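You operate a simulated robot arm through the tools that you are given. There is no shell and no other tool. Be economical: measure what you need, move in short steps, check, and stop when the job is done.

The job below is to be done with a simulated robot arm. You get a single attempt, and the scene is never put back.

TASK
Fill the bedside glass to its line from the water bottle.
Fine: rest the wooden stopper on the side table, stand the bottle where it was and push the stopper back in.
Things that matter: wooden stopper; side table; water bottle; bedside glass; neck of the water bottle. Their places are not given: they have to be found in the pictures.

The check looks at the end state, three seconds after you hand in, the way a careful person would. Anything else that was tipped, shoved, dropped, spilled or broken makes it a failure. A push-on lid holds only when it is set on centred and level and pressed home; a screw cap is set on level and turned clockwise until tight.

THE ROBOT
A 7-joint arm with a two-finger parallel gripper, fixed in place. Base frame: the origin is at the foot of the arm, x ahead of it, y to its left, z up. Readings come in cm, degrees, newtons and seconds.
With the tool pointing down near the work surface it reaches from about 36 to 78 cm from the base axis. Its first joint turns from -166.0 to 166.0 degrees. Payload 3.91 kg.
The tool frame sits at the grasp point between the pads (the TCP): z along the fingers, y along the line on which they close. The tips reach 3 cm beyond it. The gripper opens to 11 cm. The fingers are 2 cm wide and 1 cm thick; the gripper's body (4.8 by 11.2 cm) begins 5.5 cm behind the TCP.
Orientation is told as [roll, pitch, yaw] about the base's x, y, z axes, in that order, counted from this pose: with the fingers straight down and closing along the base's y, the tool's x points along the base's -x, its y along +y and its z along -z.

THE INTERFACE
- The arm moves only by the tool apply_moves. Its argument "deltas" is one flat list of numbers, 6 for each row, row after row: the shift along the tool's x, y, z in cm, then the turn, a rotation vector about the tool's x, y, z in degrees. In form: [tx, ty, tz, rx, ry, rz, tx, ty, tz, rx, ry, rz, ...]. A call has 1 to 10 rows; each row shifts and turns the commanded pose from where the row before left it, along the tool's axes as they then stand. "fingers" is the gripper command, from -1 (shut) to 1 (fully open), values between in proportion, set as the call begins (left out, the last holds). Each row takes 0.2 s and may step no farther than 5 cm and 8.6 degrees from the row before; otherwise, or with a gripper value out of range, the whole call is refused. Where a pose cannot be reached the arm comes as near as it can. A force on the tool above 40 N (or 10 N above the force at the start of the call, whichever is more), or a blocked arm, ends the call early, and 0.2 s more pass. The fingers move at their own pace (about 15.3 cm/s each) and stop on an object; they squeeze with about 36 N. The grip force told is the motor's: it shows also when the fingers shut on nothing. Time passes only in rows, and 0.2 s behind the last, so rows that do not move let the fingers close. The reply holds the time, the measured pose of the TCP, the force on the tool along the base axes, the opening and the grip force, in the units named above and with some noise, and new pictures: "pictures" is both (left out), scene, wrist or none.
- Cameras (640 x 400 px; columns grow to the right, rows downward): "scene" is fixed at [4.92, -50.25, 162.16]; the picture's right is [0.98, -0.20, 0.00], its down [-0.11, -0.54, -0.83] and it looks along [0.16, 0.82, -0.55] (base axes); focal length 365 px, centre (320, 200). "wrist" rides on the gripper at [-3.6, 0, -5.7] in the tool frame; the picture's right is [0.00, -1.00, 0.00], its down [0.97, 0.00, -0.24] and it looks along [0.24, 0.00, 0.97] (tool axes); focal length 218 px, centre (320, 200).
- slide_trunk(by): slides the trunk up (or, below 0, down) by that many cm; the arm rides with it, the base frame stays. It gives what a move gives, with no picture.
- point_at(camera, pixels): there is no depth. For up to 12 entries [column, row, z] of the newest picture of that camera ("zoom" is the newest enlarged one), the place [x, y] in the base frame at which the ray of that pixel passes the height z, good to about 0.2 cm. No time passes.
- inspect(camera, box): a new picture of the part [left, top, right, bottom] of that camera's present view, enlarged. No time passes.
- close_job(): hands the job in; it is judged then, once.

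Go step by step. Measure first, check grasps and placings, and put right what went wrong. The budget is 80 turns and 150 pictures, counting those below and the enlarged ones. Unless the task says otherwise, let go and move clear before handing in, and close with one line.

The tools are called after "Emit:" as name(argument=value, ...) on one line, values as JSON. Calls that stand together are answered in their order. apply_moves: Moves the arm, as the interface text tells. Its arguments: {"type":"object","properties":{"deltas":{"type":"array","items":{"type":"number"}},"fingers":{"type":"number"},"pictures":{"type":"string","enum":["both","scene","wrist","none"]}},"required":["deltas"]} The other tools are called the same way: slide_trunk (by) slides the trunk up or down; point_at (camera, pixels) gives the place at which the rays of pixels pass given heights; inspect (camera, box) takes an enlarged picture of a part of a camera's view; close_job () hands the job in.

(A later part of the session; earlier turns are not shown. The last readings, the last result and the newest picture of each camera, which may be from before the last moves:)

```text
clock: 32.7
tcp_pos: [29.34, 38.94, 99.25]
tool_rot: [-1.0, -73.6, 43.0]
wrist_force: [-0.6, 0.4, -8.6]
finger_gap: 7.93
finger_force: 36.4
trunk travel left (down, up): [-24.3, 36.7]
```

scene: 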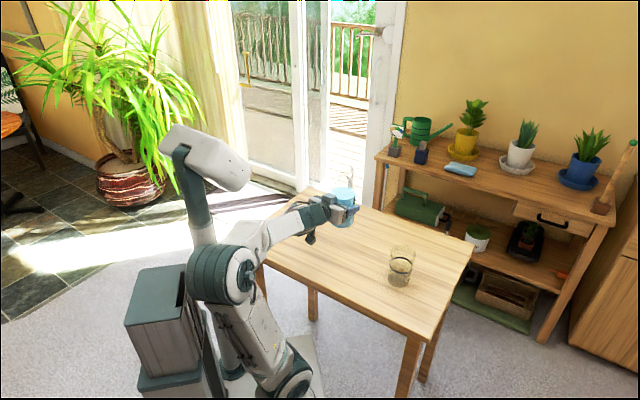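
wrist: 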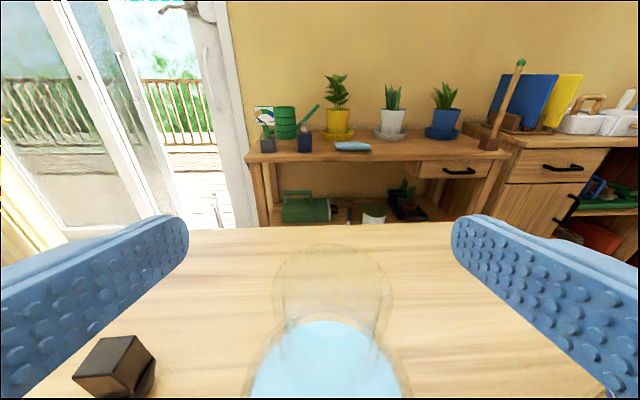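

I read the bottle's weight as 8.6 N, which is useful for tracking the pour. I'll shift toward the glass and tilt the bottle 48° well above the table.

Emit:
apply_moves(deltas=[0.21, -2.25, -0.72, 0, 0, 0, 0.21, -2.25, -0.72, 0, 0, 0, 0, 0, 0, -2.245, 0, 7.68, 0, 0, 0, -2.245, 0, 7.68, 0, 0, 0, -2.245, 0, 7.68, 0, 0, 0, -2.245, 0, 7.68, 0, 0, 0, -2.245, 0, 7.68, 0, 0, 0, -2.245, 0, 7.68, 0, 0, 0, 0, 0, 0], pictures="both")

Emit:
inspect(camera="scene", box=[290, 150, 430, 290])

```text
clock: 34.7
tcp_pos: [31.16, 34.74, 99.14]
tool_rot: [75.5, -40.1, -26.5]
wrist_force: [1.4, -0.2, -7.0]
finger_gap: 7.91
finger_force: 36.0
trunk travel left (down, up): [-24.3, 36.7]
```

scene: 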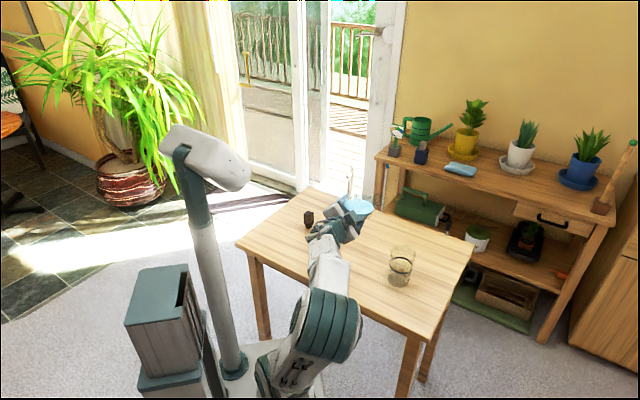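
wrist: 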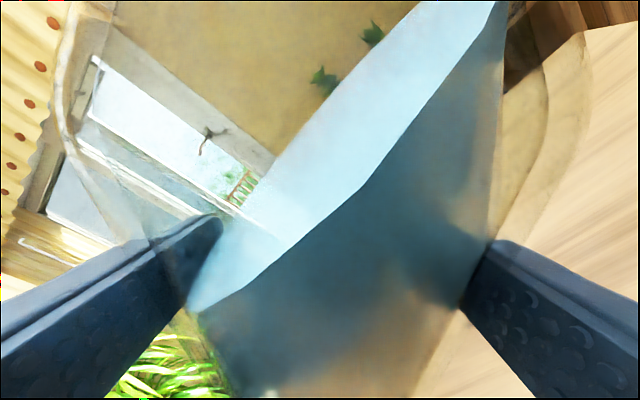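

```text
2.86 times, centred on (360, 220) of scene
```

zoom: 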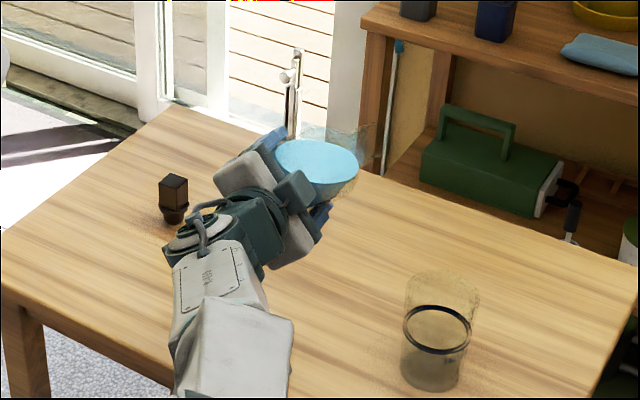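

The tilt is working and the water surface stays level inside the bottle. I'll bring the mouth near the glass and tilt to 64°, just short of flow.

Emit:
apply_moves(deltas=[-0.82, -2.78, -0.24, 0, 0, 0, -0.82, -2.78, -0.24, 0, 0, 0, 0, 0, 0, -2.245, 0, 7.68, 0, 0, 0, -2.245, 0, 7.68, 0, 0, 0, 0, 0, 0], pictures="wrist")

Emit:
inspect(camera="scene", box=[310, 170, 430, 290])

```text
clock: 35.9
tcp_pos: [34.47, 31.04, 95.96]
tool_rot: [82.2, -25.0, -30.0]
wrist_force: [-0.6, 1.1, -9.0]
finger_gap: 7.9
finger_force: 36.4
trunk travel left (down, up): [-24.3, 36.7]
```

wrist: 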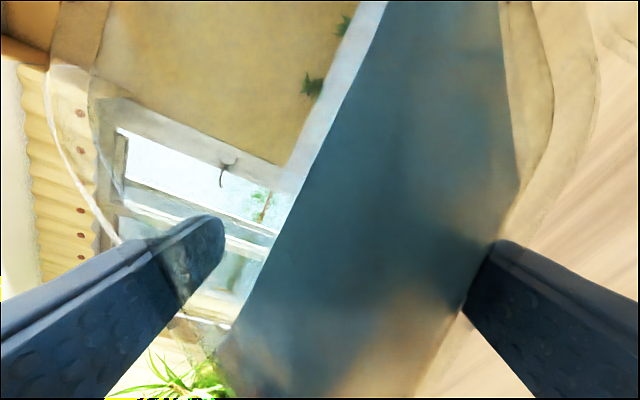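

```text
3.33 times, centred on (370, 230) of scene
```

zoom: 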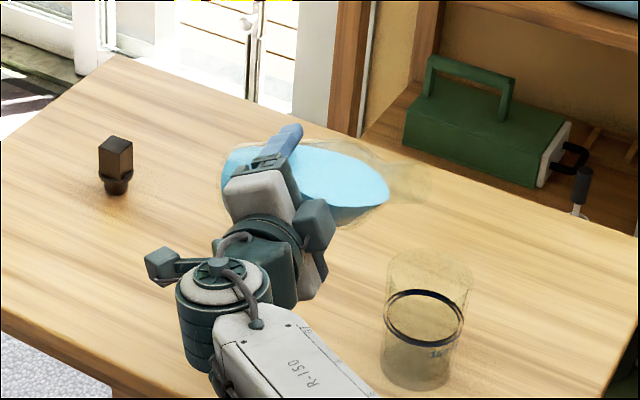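

No spill so far, and the weight is 9.0 N. I'll lower the mouth closer to the glass.

Emit:
apply_moves(deltas=[0.74, -1.57, 0.21, 0, 0, 0, 0.74, -1.57, 0.21, 0, 0, 0, 0, 0, 0, 0, 0, 0], pictures="scene")

Emit:
inspect(camera="scene", box=[310, 180, 430, 290])

```text
clock: 36.7
tcp_pos: [35.4, 31.59, 93.39]
tool_rot: [81.9, -25.1, -29.9]
wrist_force: [0.6, -0.2, -7.7]
finger_gap: 7.91
finger_force: 35.6
out of reach, approached as far as the arm can: row 1, 2
trunk travel left (down, up): [-24.3, 36.7]
```

scene: 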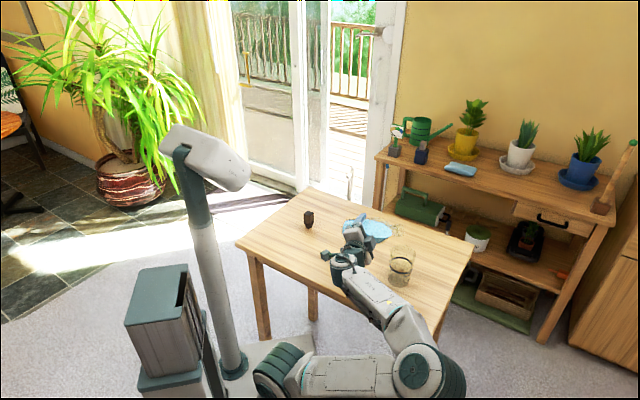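

```text
3.64 times, centred on (370, 235) of scene
```

zoom: 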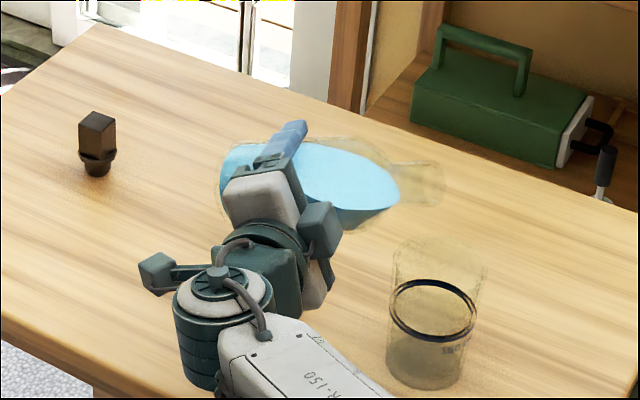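

The arm ran a little short of the lowering, so the TCP is at z = 93.4. Tilting on from here brings the lip down over the glass anyway, so I'll make a small correction and tilt 6° more.

Emit:
apply_moves(deltas=[0.45, 0.71, -0.39, 0, 0, 0, 0, 0, 0, -1.68, 0, 5.76, 0, 0, 0, 0, 0, 0], pictures="scene")

Emit:
inspect(camera="scene", box=[310, 190, 450, 300])

```text
clock: 37.5
tcp_pos: [34.83, 31.9, 94.17]
tool_rot: [84.0, -19.4, -30.5]
wrist_force: [-0.1, -0.4, -8.0]
finger_gap: 7.9
finger_force: 36.2
out of reach, approached as far as the arm can: row 2
trunk travel left (down, up): [-24.3, 36.7]
```

scene: 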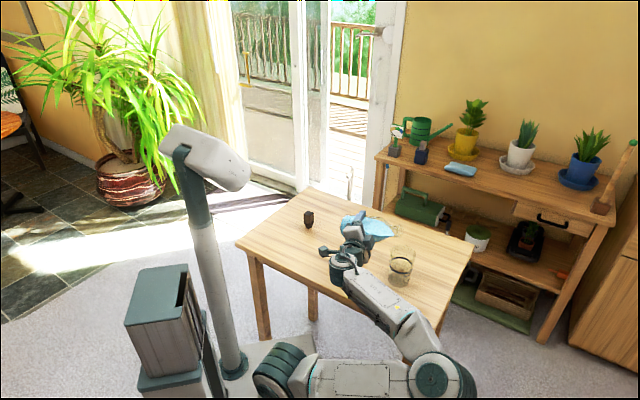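

```text
3.64 times, centred on (380, 245) of scene
```

zoom: 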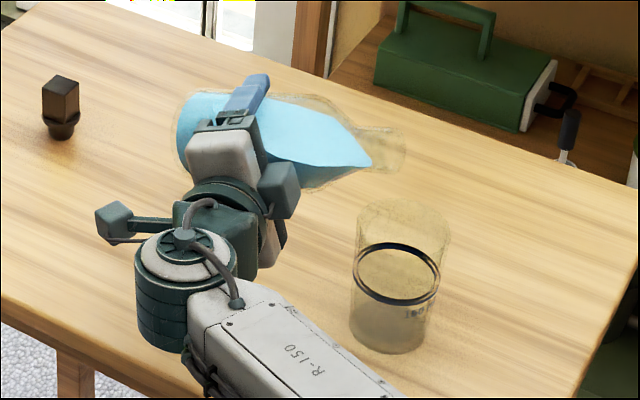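

The neck tip is at about (400,150) in the zoom. I'll check where it lies compared with the glass.

Emit:
point_at(camera="zoom", pixels=[[402, 150, 98.3], [402, 150, 97.5], [402, 215, 91.7], [403, 222, 91.7], [358, 220, 91.7], [450, 225, 91.7]])

```text
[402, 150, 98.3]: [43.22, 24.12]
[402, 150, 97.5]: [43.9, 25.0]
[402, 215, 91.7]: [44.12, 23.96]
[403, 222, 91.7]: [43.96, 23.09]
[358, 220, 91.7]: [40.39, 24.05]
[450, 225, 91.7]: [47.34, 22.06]
```

The mouth at (43.2, 24.1) matches the geometry, and it's about 1.2 cm short of the glass centre, which suits a pour. I'll tilt 5° more.

Emit:
apply_moves(deltas=[0, 0, 0, -1.4, 0, 4.8, 0, 0, 0, 0, 0, 0, 0, 0, 0, 0, 0, 0], pictures="none")

Emit:
inspect(camera="scene", box=[320, 190, 440, 300])

```text
clock: 38.3
tcp_pos: [35.03, 32.07, 94.25]
tool_rot: [85.6, -14.6, -31.1]
wrist_force: [-0.5, 0.6, -8.4]
finger_gap: 7.86
finger_force: 37.1
trunk travel left (down, up): [-24.3, 36.7]
```

```text
3.64 times, centred on (380, 245) of scene
```

zoom: 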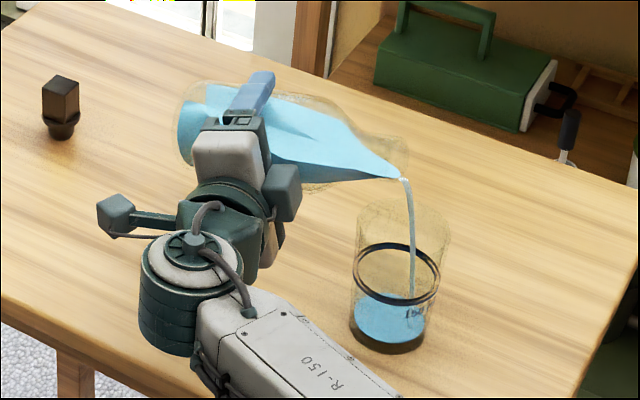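

Water is flowing cleanly into the glass, with its level at about row 318 against the line at row 275. I'll hold briefly and check again.

Emit:
apply_moves(deltas=[0, 0, 0, 0, 0, 0], pictures="none")

Emit:
inspect(camera="scene", box=[360, 220, 430, 300])

```text
clock: 38.7
tcp_pos: [35.05, 32.15, 94.3]
tool_rot: [85.6, -14.5, -31.0]
wrist_force: [0.9, -0.6, -7.2]
finger_gap: 7.88
finger_force: 36.1
trunk travel left (down, up): [-24.3, 36.7]
```

```text
5.00 times, centred on (395, 260) of scene
```

zoom: 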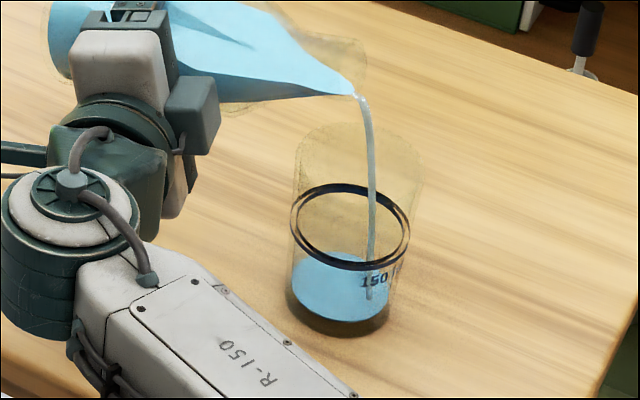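

The line is marked 150 and the water is around a quarter of the way to it. I'll keep holding.

Emit:
apply_moves(deltas=[0, 0, 0, 0, 0, 0, 0, 0, 0, 0, 0, 0], pictures="none")

Emit:
inspect(camera="scene", box=[360, 220, 430, 300])

```text
clock: 39.3
tcp_pos: [35.09, 32.13, 94.26]
tool_rot: [85.7, -14.6, -31.2]
wrist_force: [0.1, -0.1, -7.7]
finger_gap: 7.78
finger_force: 35.6
trunk travel left (down, up): [-24.3, 36.7]
```

```text
5.00 times, centred on (395, 260) of scene
```

zoom: 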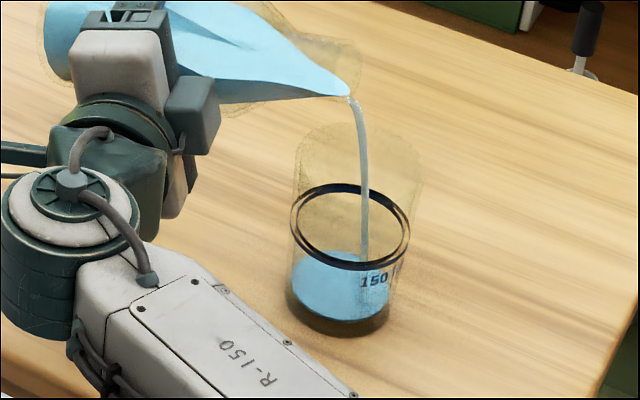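

The stream continues. The finger gap eased to 7.78, so I'll watch for slip while holding a little longer.

Emit:
apply_moves(deltas=[0, 0, 0, 0, 0, 0, 0, 0, 0, 0, 0, 0, 0, 0, 0, 0, 0, 0], pictures="none")

Emit:
inspect(camera="scene", box=[360, 220, 430, 300])

```text
clock: 40.1
tcp_pos: [35.06, 32.03, 94.27]
tool_rot: [85.7, -14.7, -31.1]
wrist_force: [1.1, -0.6, -6.5]
finger_gap: 7.59
finger_force: 36.1
trunk travel left (down, up): [-24.3, 36.7]
```

```text
5.00 times, centred on (395, 260) of scene
```

zoom: 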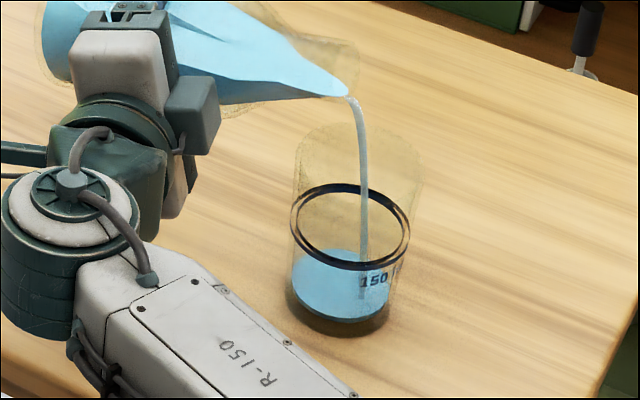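

The gap keeps falling (7.59) while the bottle looks almost still. I'll check the grip in the wrist view; no time passes for this.

Emit:
inspect(camera="wrist", box=[0, 0, 640, 400])

Emit:
inspect(camera="scene", box=[325, 195, 425, 265])

Emit:
inspect(camera="scene", box=[380, 240, 420, 290])

```text
1.00 times, centred on (320, 200) of wrist
```

zoom: 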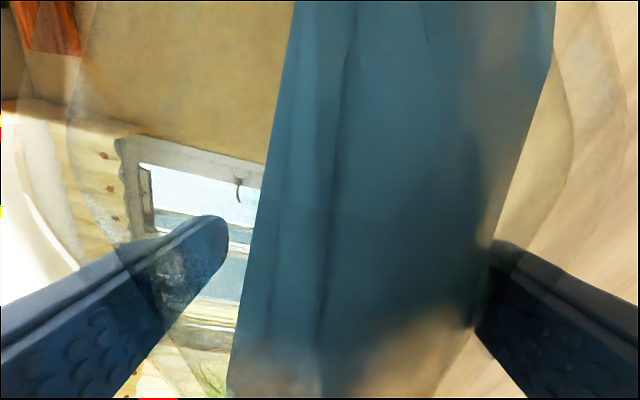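

```text
5.71 times, centred on (375, 230) of scene
```

zoom: 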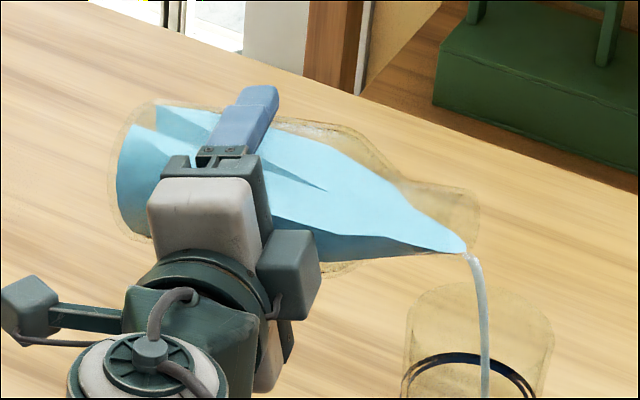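

```text
8.00 times, centred on (400, 265) of scene
```

zoom: 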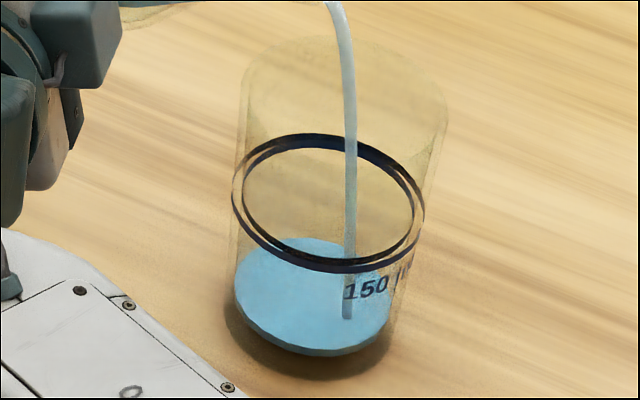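

The glass holds only a thin layer, so the flow is slow, and the bottle has not slipped noticeably along its axis. I'll tilt 3° more to speed the pour.

Emit:
apply_moves(deltas=[0, 0, 0, -0.84, 0, 2.88, 0, 0, 0, 0, 0, 0, 0, 0, 0, 0, 0, 0], pictures="none")

Emit:
inspect(camera="scene", box=[360, 210, 430, 300])

```text
clock: 40.9
tcp_pos: [35.21, 32.28, 94.4]
tool_rot: [86.4, -11.7, -31.3]
wrist_force: [-0.5, -1.2, -6.8]
finger_gap: 7.59
finger_force: 36.1
out of reach, approached as far as the arm can: row 1
trunk travel left (down, up): [-24.3, 36.7]
```

```text
4.44 times, centred on (395, 255) of scene
```

zoom: 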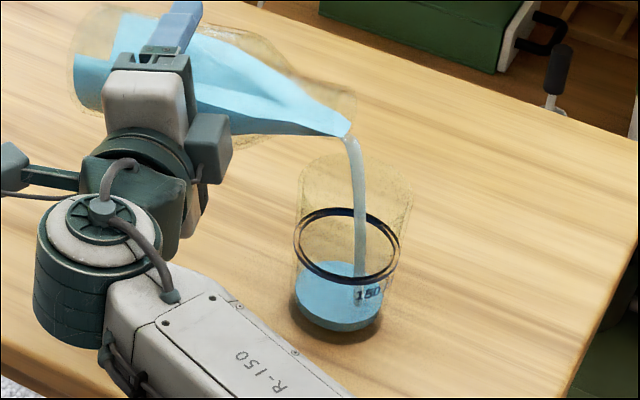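

The flow is stronger now and the gap is steady at 7.59. Holding.

Emit:
apply_moves(deltas=[0, 0, 0, 0, 0, 0, 0, 0, 0, 0, 0, 0, 0, 0, 0, 0, 0, 0], pictures="none")

Emit:
inspect(camera="scene", box=[370, 225, 430, 295])

```text
clock: 41.7
tcp_pos: [35.12, 32.13, 94.27]
tool_rot: [86.3, -11.7, -31.3]
wrist_force: [-0.5, 0.0, -7.8]
finger_gap: 7.62
finger_force: 35.9
trunk travel left (down, up): [-24.3, 36.7]
```

```text
5.71 times, centred on (400, 260) of scene
```

zoom: 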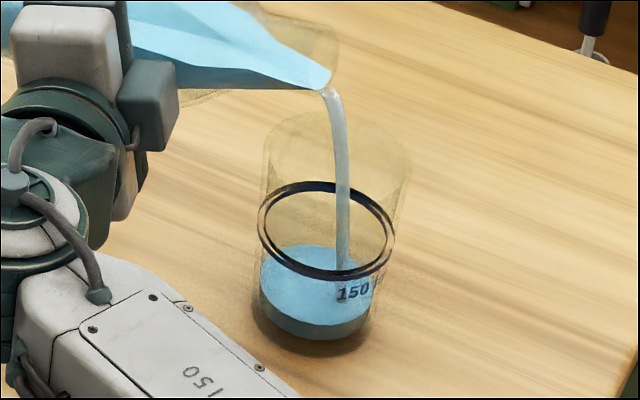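

The level has risen to roughly a third of the way to the line. Continuing to hold.

Emit:
apply_moves(deltas=[0, 0, 0, 0, 0, 0, 0, 0, 0, 0, 0, 0, 0, 0, 0, 0, 0, 0, 0, 0, 0, 0, 0, 0, 0, 0, 0, 0, 0, 0], pictures="none")

Emit:
inspect(camera="scene", box=[370, 225, 430, 295])

```text
clock: 42.9
tcp_pos: [35.12, 32.07, 94.36]
tool_rot: [86.4, -11.8, -31.3]
wrist_force: [0.1, -0.8, -7.6]
finger_gap: 7.6
finger_force: 35.8
trunk travel left (down, up): [-24.3, 36.7]
```

```text
5.71 times, centred on (400, 260) of scene
```

zoom: 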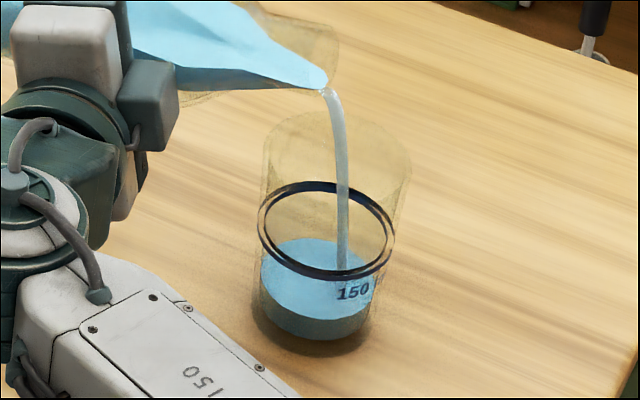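

The far edge of the water is at row 238, with the line's far edge at row ~192. I'll tilt 3° more.

Emit:
apply_moves(deltas=[0.2, 0, -0.4, -0.84, 0, 2.88, 0, 0, 0, 0, 0, 0, 0, 0, 0, 0, 0, 0, 0, 0, 0, 0, 0, 0, 0, 0, 0, 0, 0, 0], pictures="none")

Emit:
inspect(camera="scene", box=[370, 225, 430, 295])

```text
clock: 44.1
tcp_pos: [35.16, 32.24, 94.66]
tool_rot: [87.4, -8.9, -31.4]
wrist_force: [-0.5, -0.5, -7.4]
finger_gap: 7.59
finger_force: 36.7
out of reach, approached as far as the arm can: row 1
trunk travel left (down, up): [-24.3, 36.7]
```

```text
5.71 times, centred on (400, 260) of scene
```

zoom: 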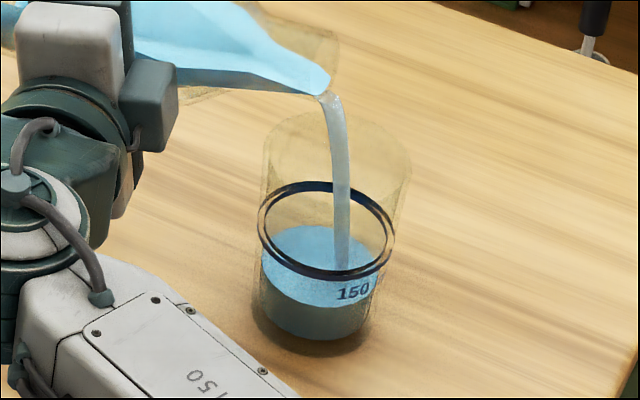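

The far edge is at row 225, with about 33 px left to go. Holding 1.2 s.

Emit:
apply_moves(deltas=[0, 0, 0, 0, 0, 0, 0, 0, 0, 0, 0, 0, 0, 0, 0, 0, 0, 0, 0, 0, 0, 0, 0, 0, 0, 0, 0, 0, 0, 0], pictures="none")

Emit:
inspect(camera="scene", box=[370, 225, 430, 295])

```text
clock: 45.3
tcp_pos: [35.16, 32.19, 94.71]
tool_rot: [87.3, -8.9, -31.4]
wrist_force: [-0.6, 0.3, -7.2]
finger_gap: 7.58
finger_force: 35.8
trunk travel left (down, up): [-24.3, 36.7]
```

```text
5.71 times, centred on (400, 260) of scene
```

zoom: 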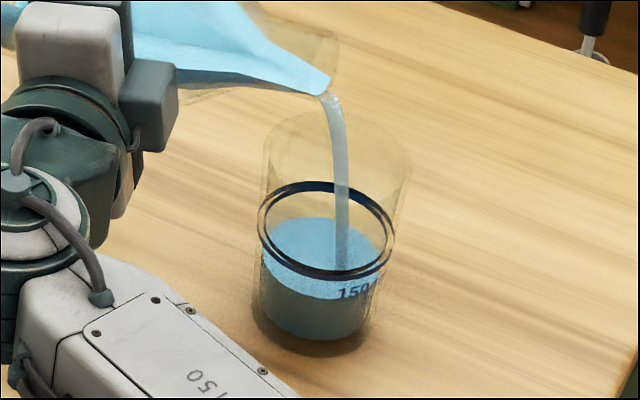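

The far edge is at row 216 and slowing. I'll tilt 2.5° more.

Emit:
apply_moves(deltas=[0, 0, 0, -0.7, 0, 2.4, 0, 0, 0, 0, 0, 0, 0, 0, 0, 0, 0, 0, 0, 0, 0, 0, 0, 0], pictures="none")

Emit:
inspect(camera="scene", box=[370, 225, 430, 295])

```text
clock: 46.3
tcp_pos: [35.2, 32.23, 94.78]
tool_rot: [88.0, -6.5, -31.6]
wrist_force: [-0.4, -0.3, -6.9]
finger_gap: 7.6
finger_force: 35.9
trunk travel left (down, up): [-24.3, 36.7]
```

```text
5.71 times, centred on (400, 260) of scene
```

zoom: 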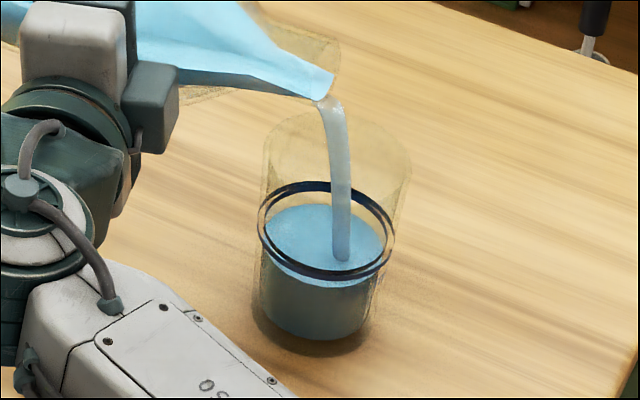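

The water is very near the line (far edge 204 against ~190). One more short hold.

Emit:
apply_moves(deltas=[0, 0, 0, 0, 0, 0], pictures="none")

Emit:
inspect(camera="scene", box=[380, 240, 420, 290])

```text
clock: 46.7
tcp_pos: [35.18, 32.23, 94.63]
tool_rot: [87.9, -6.5, -31.4]
wrist_force: [-0.5, 0.0, -6.3]
finger_gap: 7.59
finger_force: 36.4
trunk travel left (down, up): [-24.3, 36.7]
```

```text
8.00 times, centred on (400, 265) of scene
```

zoom: 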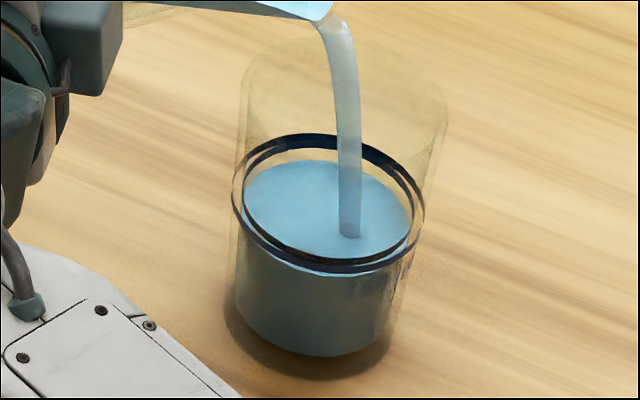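

The surface is just below the ring. I'll hold 0.2 s, then tilt back quickly to stop the flow.

Emit:
apply_moves(deltas=[0, 0, 0, 0, 0, 0, 0, 0, 0, 2.245, 0, -7.68, 0, 0, 0, 2.245, 0, -7.68, 0, 0, 0, 2.245, 0, -7.68, 0, 0, 0, 0, 0, 0], pictures="none")

Emit:
inspect(camera="scene", box=[380, 240, 420, 290])

Emit:
inspect(camera="scene", box=[310, 180, 450, 300])

```text
clock: 47.9
tcp_pos: [35.03, 32.2, 94.62]
tool_rot: [80.4, -29.5, -29.1]
wrist_force: [-0.1, 0.3, -6.9]
finger_gap: 7.58
finger_force: 35.7
trunk travel left (down, up): [-24.3, 36.7]
```

```text
8.00 times, centred on (400, 265) of scene
```

zoom: 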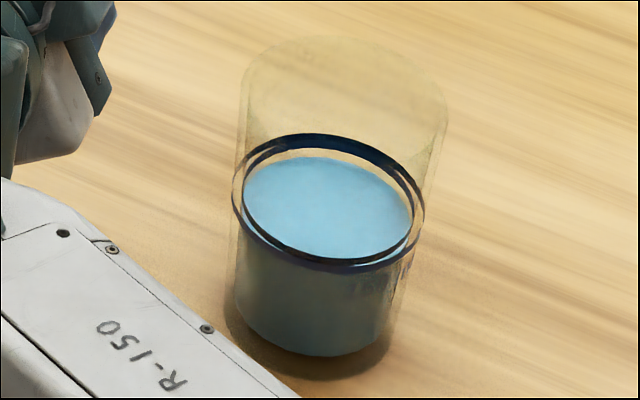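

```text
3.33 times, centred on (380, 240) of scene
```

zoom: 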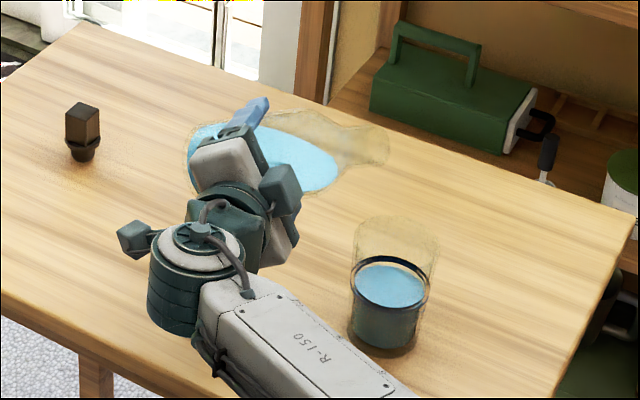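

The flow has stopped and nothing spilled. I'll look closely at the level against the line.

Emit:
inspect(camera="scene", box=[387, 250, 417, 280])

```text
13.33 times, centred on (402, 265) of scene
```

zoom: 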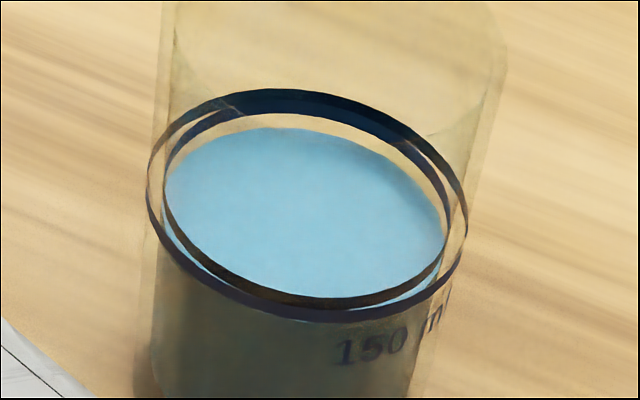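

The water is about 0.3–0.4 cm under the line: its far edge is at row 127 and the inner ring's far edge at ~107. I'll make a short top-up: tilt forward, hold 0.4 s, tilt back.

Emit:
apply_moves(deltas=[0, 0, 0, -2.245, 0, 7.68, 0, 0, 0, -2.245, 0, 7.68, 0, 0, 0, -2.245, 0, 7.68, 0, 0, 0, 0, 0, 0, 0, 0, 0, 0, 0, 0, 0, 0, 0, 2.245, 0, -7.68, 0, 0, 0, 2.245, 0, -7.68, 0, 0, 0, 2.245, 0, -7.68, 0, 0, 0, 0, 0, 0], pictures="none")

Emit:
inspect(camera="scene", box=[387, 250, 417, 280])

```text
clock: 49.9
tcp_pos: [35.12, 32.17, 94.63]
tool_rot: [80.5, -29.5, -29.1]
wrist_force: [-0.6, -0.1, -6.5]
finger_gap: 7.58
finger_force: 36.3
trunk travel left (down, up): [-24.3, 36.7]
```

```text
13.33 times, centred on (402, 265) of scene
```

zoom: 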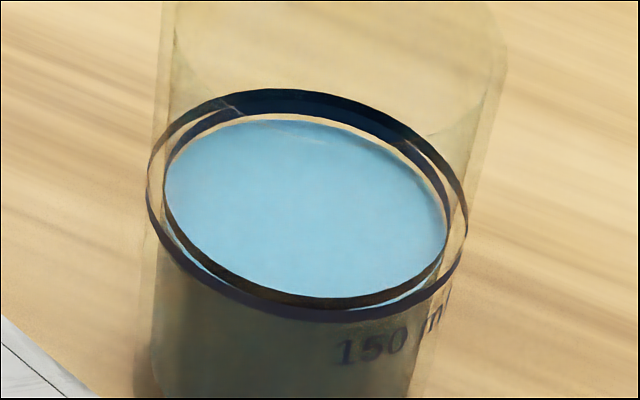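

The far edge rose to row 119, so about 8–10 px remain. I'll do one more top-up with a slightly longer hold.

Emit:
apply_moves(deltas=[0, 0, 0, -2.245, 0, 7.68, 0, 0, 0, -2.245, 0, 7.68, 0, 0, 0, -2.245, 0, 7.68, 0, 0, 0, 0, 0, 0, 0, 0, 0, 0, 0, 0, 0, 0, 0, 0, 0, 0, 0, 0, 0, 2.245, 0, -7.68, 0, 0, 0, 2.245, 0, -7.68, 0, 0, 0, 2.245, 0, -7.68, 0, 0, 0, 0, 0, 0], pictures="none")

Emit:
inspect(camera="scene", box=[387, 250, 417, 280])

```text
clock: 52.1
tcp_pos: [35.11, 32.3, 94.67]
tool_rot: [80.5, -29.5, -29.1]
wrist_force: [-0.3, -0.1, -5.9]
finger_gap: 7.58
finger_force: 35.5
trunk travel left (down, up): [-24.3, 36.7]
```

```text
13.33 times, centred on (402, 265) of scene
```

zoom: 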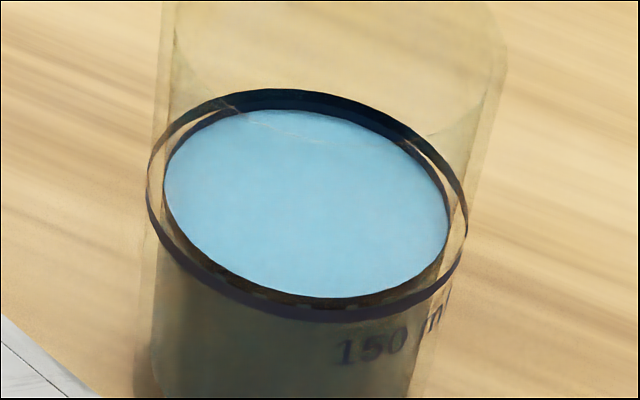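

The surface now coincides with the 150 line. I'll tilt the bottle back and move it up and away from the glass.

Emit:
apply_moves(deltas=[0, 0, 0, 2.245, 0, -7.68, 0, 0, 0, 2.245, 0, -7.68, 0.26, 3.19, 0.08, 0, 0, 0, 0.26, 3.19, 0.08, 0, 0, 0, 0, 0, 0, 2.245, 0, -7.68, 0, 0, 0, 2.245, 0, -7.68, 0, 0, 0, 2.245, 0, -7.68, 0, 0, 0, 2.245, 0, -7.68, 0, 0, 0, 2.245, 0, -7.68, 0, 0, 0, 0.98, 0, -3.36], pictures="both")

Emit:
inspect(camera="scene", box=[290, 160, 430, 290])

```text
clock: 54.3
tcp_pos: [31.71, 35.88, 98.56]
tool_rot: [-1.4, -73.5, 43.5]
wrist_force: [-0.1, -1.4, -6.4]
finger_gap: 7.62
finger_force: 36.0
trunk travel left (down, up): [-24.3, 36.7]
```

scene: 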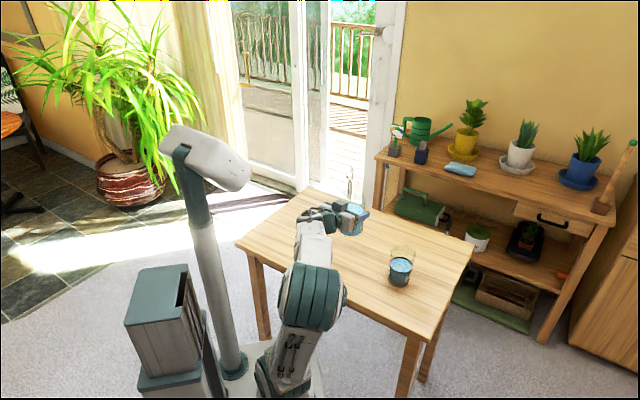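
wrist: 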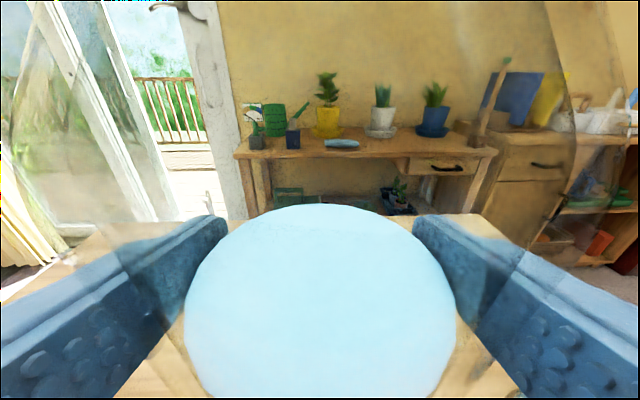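

```text
3.08 times, centred on (360, 225) of scene
```

zoom: 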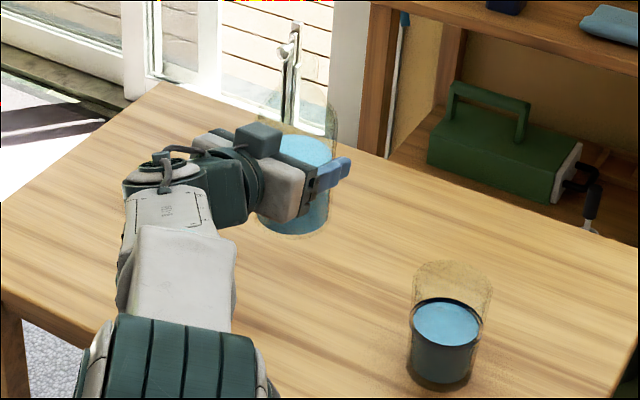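

The bottle is upright again. I'll move it back above its original spot and check that it's vertical.

Emit:
apply_moves(deltas=[-0.03, 1.98, 0.12, 0, 0, 0, -0.04, 1.98, 0.13, 0, 0, 0, 0, 0, 0, 0, 0, -0.4, 0, 0, 0, 0, 0, 0], pictures="none")

Emit:
inspect(camera="scene", box=[310, 160, 390, 250])

Emit:
inspect(camera="wrist", box=[0, 0, 640, 400])

```text
clock: 55.3
tcp_pos: [29.35, 39.12, 98.62]
tool_rot: [-2.5, -73.5, 44.5]
wrist_force: [-0.2, 0.0, -6.2]
finger_gap: 7.55
finger_force: 35.9
trunk travel left (down, up): [-24.3, 36.7]
```

```text
4.44 times, centred on (350, 205) of scene
```

zoom: 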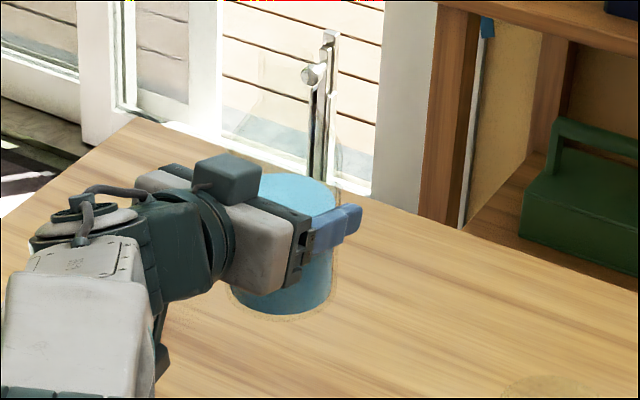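

```text
1.00 times, centred on (320, 200) of wrist
```

zoom: 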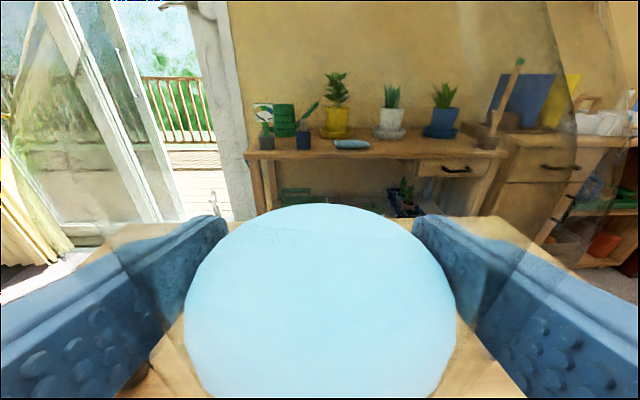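

The roll is off by about 0.5°, so I'll correct it and then look at the neck.

Emit:
apply_moves(deltas=[0, 0, 0, 0, 0, 0.5, 0, 0, 0, 0, 0, 0], pictures="none")

Emit:
inspect(camera="scene", box=[320, 160, 370, 240])

```text
clock: 55.9
tcp_pos: [29.19, 39.05, 98.74]
tool_rot: [-0.7, -73.7, 42.7]
wrist_force: [0.4, 0.8, -6.3]
finger_gap: 7.59
finger_force: 35.8
trunk travel left (down, up): [-24.3, 36.7]
```

```text
5.00 times, centred on (345, 200) of scene
```

zoom: 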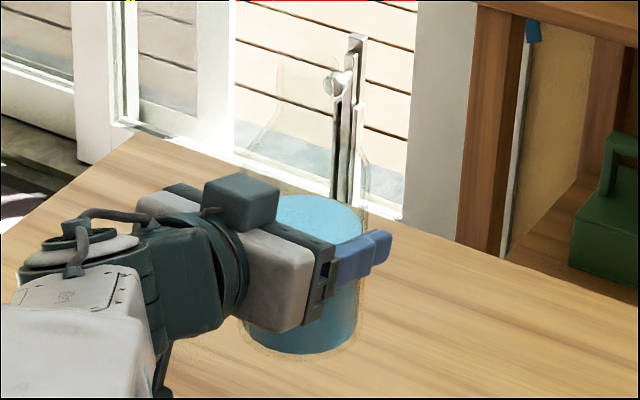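

The bottle looks vertical. I'll lower it to just above the table.

Emit:
apply_moves(deltas=[3.4, 0, 1.0, 0, 0, 0, 3.4, 0, 1.0, 0, 0, 0, 3.3, 0, 0.96, 0, 0, 0, 0, 0, 0, 0, 0, 0], pictures="none")

Emit:
inspect(camera="scene", box=[310, 180, 390, 270])

```text
clock: 56.9
tcp_pos: [29.37, 38.91, 88.19]
tool_rot: [-0.6, -73.6, 42.6]
wrist_force: [-0.1, -0.1, -7.0]
finger_gap: 7.61
finger_force: 36.1
trunk travel left (down, up): [-24.3, 36.7]
```

```text
4.44 times, centred on (350, 225) of scene
```

zoom: 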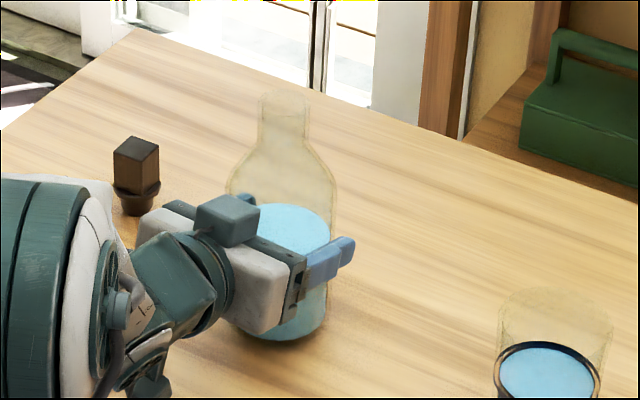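

It's upright and just above the table. Lowering in small steps.

Emit:
apply_moves(deltas=[0.29, 0, 0.08, 0, 0, 0, 0.29, 0, 0.08, 0, 0, 0, 0, 0, 0, 0, 0, 0], pictures="none")

Emit:
apply_moves(deltas=[0.19, 0, 0.06, 0, 0, 0, 0, 0, 0, 0, 0, 0], pictures="none")

Emit:
apply_moves(deltas=[0.15, 0, 0.04, 0, 0, 0, 0, 0, 0, 0, 0, 0], pictures="none")

```text
clock: 57.7
tcp_pos: [29.38, 38.95, 87.55]
tool_rot: [-0.5, -73.7, 42.6]
wrist_force: [0.7, -0.8, -5.2]
finger_gap: 7.59
finger_force: 36.0
trunk travel left (down, up): [-24.3, 36.7]
```

```text
clock: 58.3
tcp_pos: [29.26, 38.96, 87.62]
tool_rot: [-0.4, -74.0, 42.3]
wrist_force: [1.5, -0.9, 14.3]
finger_gap: 7.6
finger_force: 36.0
trunk travel left (down, up): [-24.3, 36.7]
```

```text
clock: 58.9
tcp_pos: [29.41, 38.92, 87.31]
tool_rot: [-0.5, -73.9, 42.5]
wrist_force: [4.0, 3.8, 19.7]
finger_gap: 7.56
finger_force: 36.1
trunk travel left (down, up): [-24.3, 36.7]
```

The base is on the table (20 N). I'll ease off and then open the fingers.

Emit:
apply_moves(deltas=[-0.2, 0, -0.06, 0, 0, 0, 0, 0, 0, 0, 0, 0], pictures="none")

Emit:
apply_moves(deltas=[0, 0, 0, 0, 0, 0, 0, 0, 0, 0, 0, 0, 0, 0, 0, 0, 0, 0], fingers=1, pictures="wrist")

Emit:
inspect(camera="scene", box=[310, 180, 390, 270])

```text
clock: 59.5
tcp_pos: [29.38, 38.87, 87.41]
tool_rot: [-0.8, -73.5, 42.8]
wrist_force: [3.9, 2.4, 4.8]
finger_gap: 7.57
finger_force: 35.9
trunk travel left (down, up): [-24.3, 36.7]
```

```text
clock: 60.3
tcp_pos: [29.37, 38.9, 87.39]
tool_rot: [-0.6, -73.6, 42.7]
wrist_force: [-0.5, 0.6, 1.0]
finger_gap: 11.01
finger_force: 0.0
trunk travel left (down, up): [-24.3, 36.7]
```

wrist: 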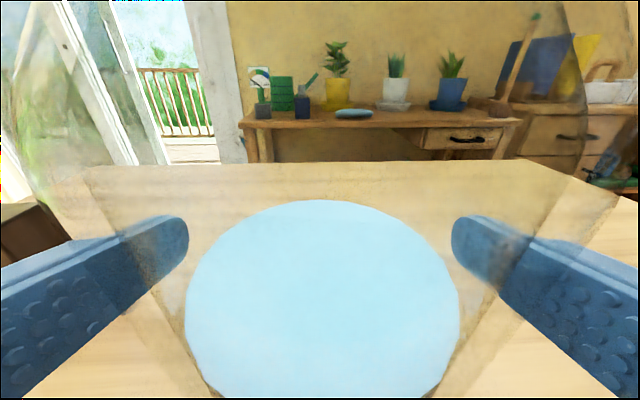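

```text
4.44 times, centred on (350, 225) of scene
```

zoom: 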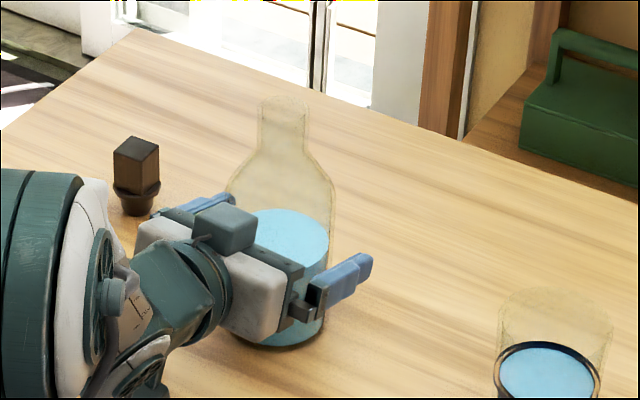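

The bottle stands upright and is free of the fingers. I'll raise the trunk straight up to clear it.

Emit:
slide_trunk(by=26)

Emit:
inspect(camera="scene", box=[260, 130, 440, 300])

```text
clock: 63.0
tcp_pos: [29.35, 39.0, 113.41]
tool_rot: [-0.7, -73.7, 42.7]
wrist_force: [0.6, -0.6, 0.2]
finger_gap: 10.99
finger_force: 0.0
trunk travel left (down, up): [-50.3, 10.7]
```

```text
2.35 times, centred on (350, 215) of scene
```

zoom: 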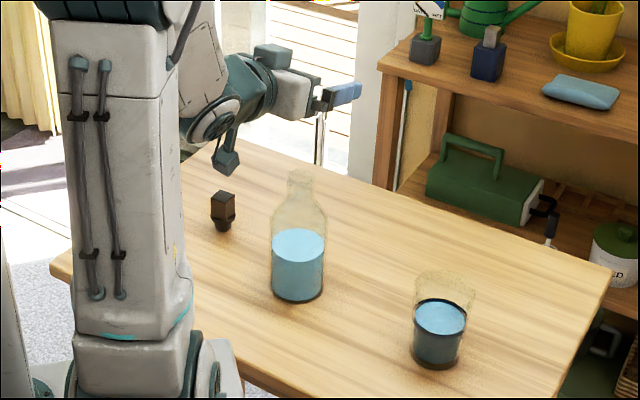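

Everything stands as it should. I'll pitch the tool back down and turn toward the stopper's yaw.

Emit:
apply_moves(deltas=[0, 0, 0, 0, 8.2, 0, 0, 0, 0, 0, 8.2, 0, 0, 0, 0, 0, 8.2, 0, 0, 0, 0, 0, 8.2, 0, 0, 0, 0, 0, 8.2, 0, 0, 0, 0, 0, 8.2, 0, 0, 0, 0, 0, 8.2, 0, 0, 0, 0, 0, 8.2, 0, 0, 0, 0, 0, 8.1, 0, 0, 0, 0, 0, 0, 0], pictures="none")

Emit:
apply_moves(deltas=[0, 0, 0, 0, 0, 8.5, 0, 0, 0, 0, 0, 8.5, 0, 0, 0, 0, 0, 8.5, 0, 0, 0, 0, 0, 8.5, 0, 0, 0, 0, 0, 8.5, 0, 0, 0, 0, 0, 8.5, 0, 0, 0, 0, 0, 8.5, 0, 0, 0, 0, 0, 8.5, 0, 0, 0, 0, 0, 8.5, 0, 0, 0, 0, 0, 8.5], pictures="both")

Emit:
inspect(camera="wrist", box=[260, 150, 380, 260])

```text
clock: 65.2
tcp_pos: [29.38, 39.04, 113.38]
tool_rot: [-0.1, 0.2, 42.0]
wrist_force: [0.2, -1.0, -0.1]
finger_gap: 10.99
finger_force: 0.0
trunk travel left (down, up): [-50.3, 10.7]
```

```text
clock: 67.3
tcp_pos: [29.19, 39.09, 113.43]
tool_rot: [0.0, -0.2, -43.1]
wrist_force: [0.0, -0.6, -0.5]
finger_gap: 10.99
finger_force: 0.1
trunk travel left (down, up): [-50.3, 10.7]
```

scene: 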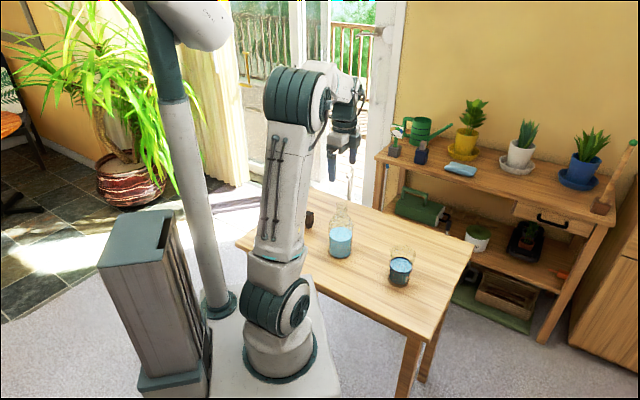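
wrist: 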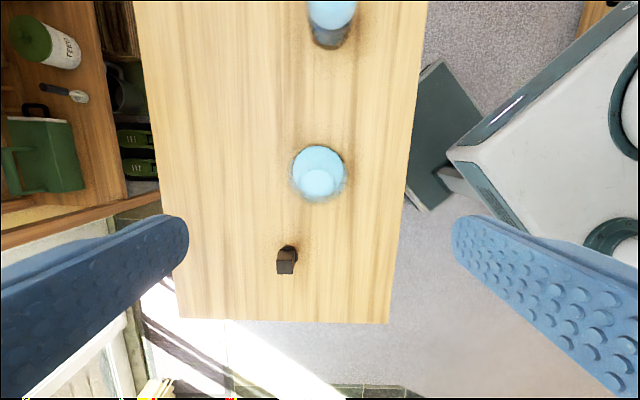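

```text
3.64 times, centred on (320, 205) of wrist
```

zoom: 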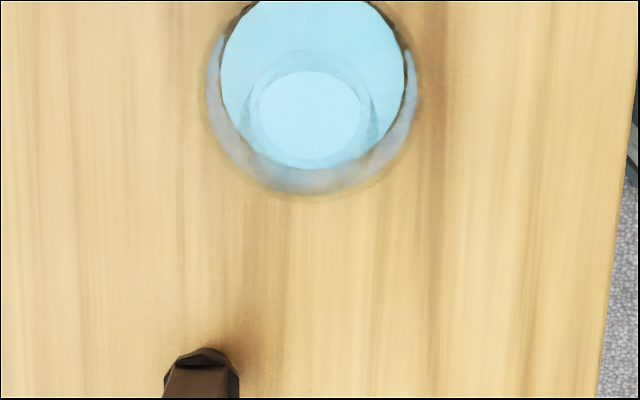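

The bottle mouth is visible at about (312,117) in the zoom. I'll measure it and the stopper.

Emit:
point_at(camera="zoom", pixels=[[312, 118, 99], [260, 118, 99], [364, 118, 99], [312, 70, 99], [312, 168, 99], [313, 113, 98.5]])

Emit:
point_at(camera="wrist", pixels=[[285, 268, 86.3], [277, 268, 86.3], [294, 268, 86.3]])

Emit:
inspect(camera="wrist", box=[260, 235, 310, 285])

Emit:
inspect(camera="scene", box=[310, 190, 374, 265])

```text
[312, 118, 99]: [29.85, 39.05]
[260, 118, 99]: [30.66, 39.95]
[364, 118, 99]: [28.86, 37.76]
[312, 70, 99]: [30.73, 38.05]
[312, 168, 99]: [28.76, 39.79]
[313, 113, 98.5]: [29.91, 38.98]
```

```text
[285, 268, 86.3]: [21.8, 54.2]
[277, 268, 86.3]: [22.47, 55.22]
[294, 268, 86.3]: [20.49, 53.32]
```

```text
8.00 times, centred on (285, 260) of wrist
```

zoom: 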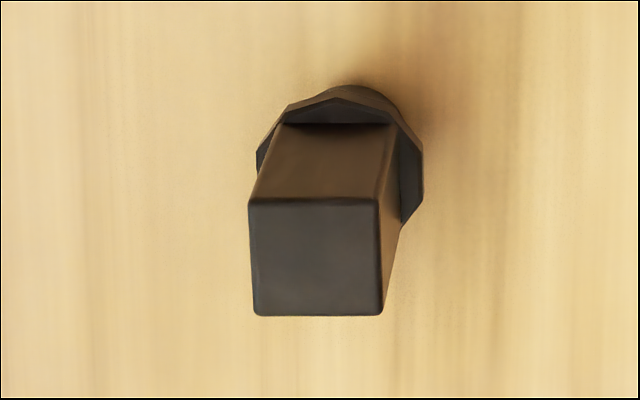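

```text
5.33 times, centred on (342, 228) of scene
```

zoom: 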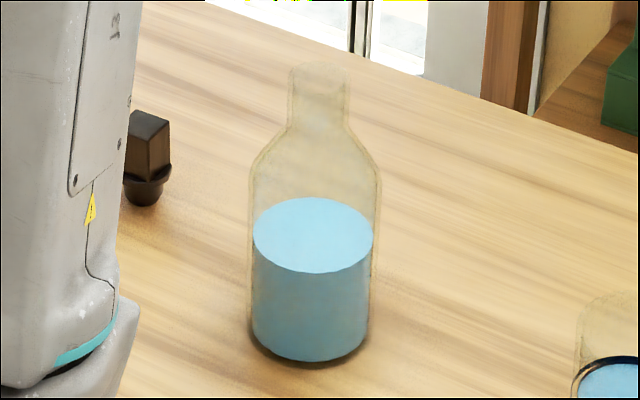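

The mouth is at about (29.85, 39.05), within about 0.5 cm of its original place. For a precise insertion I'll get a closer look at it from directly above.

Emit:
apply_moves(deltas=[-0.5, 0.45, 3, 0, 0, 0, 0, 0, 3, 0, 0, 0, 0, 0, 3, 0, 0, 0, 0, 0, 0, 0, 0, 0], pictures="wrist")

Emit:
inspect(camera="wrist", box=[270, 160, 370, 260])

```text
clock: 68.3
tcp_pos: [29.96, 39.03, 104.19]
tool_rot: [-0.1, -0.3, -43.0]
wrist_force: [0.8, 0.5, 0.1]
finger_gap: 11.0
finger_force: 0.2
trunk travel left (down, up): [-50.3, 10.7]
```

wrist: 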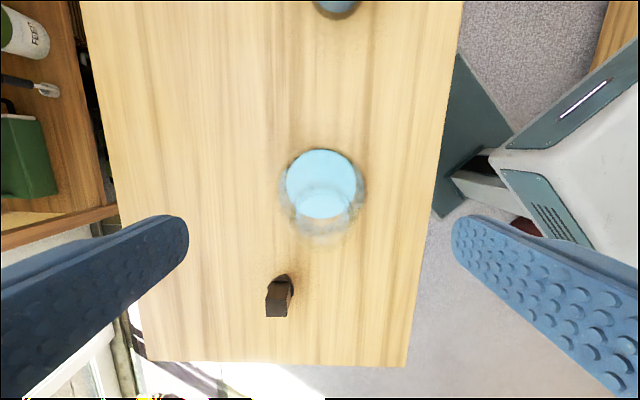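

```text
4.00 times, centred on (320, 210) of wrist
```

zoom: 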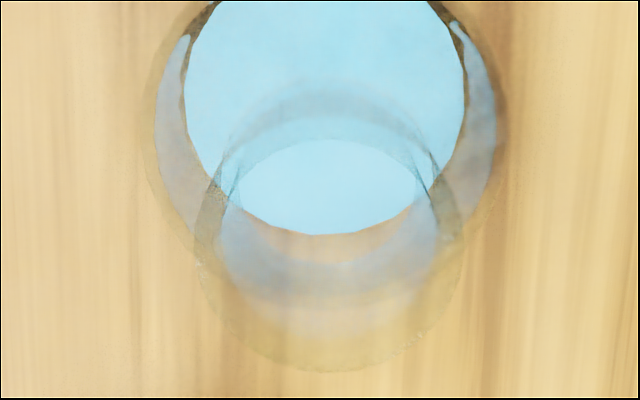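

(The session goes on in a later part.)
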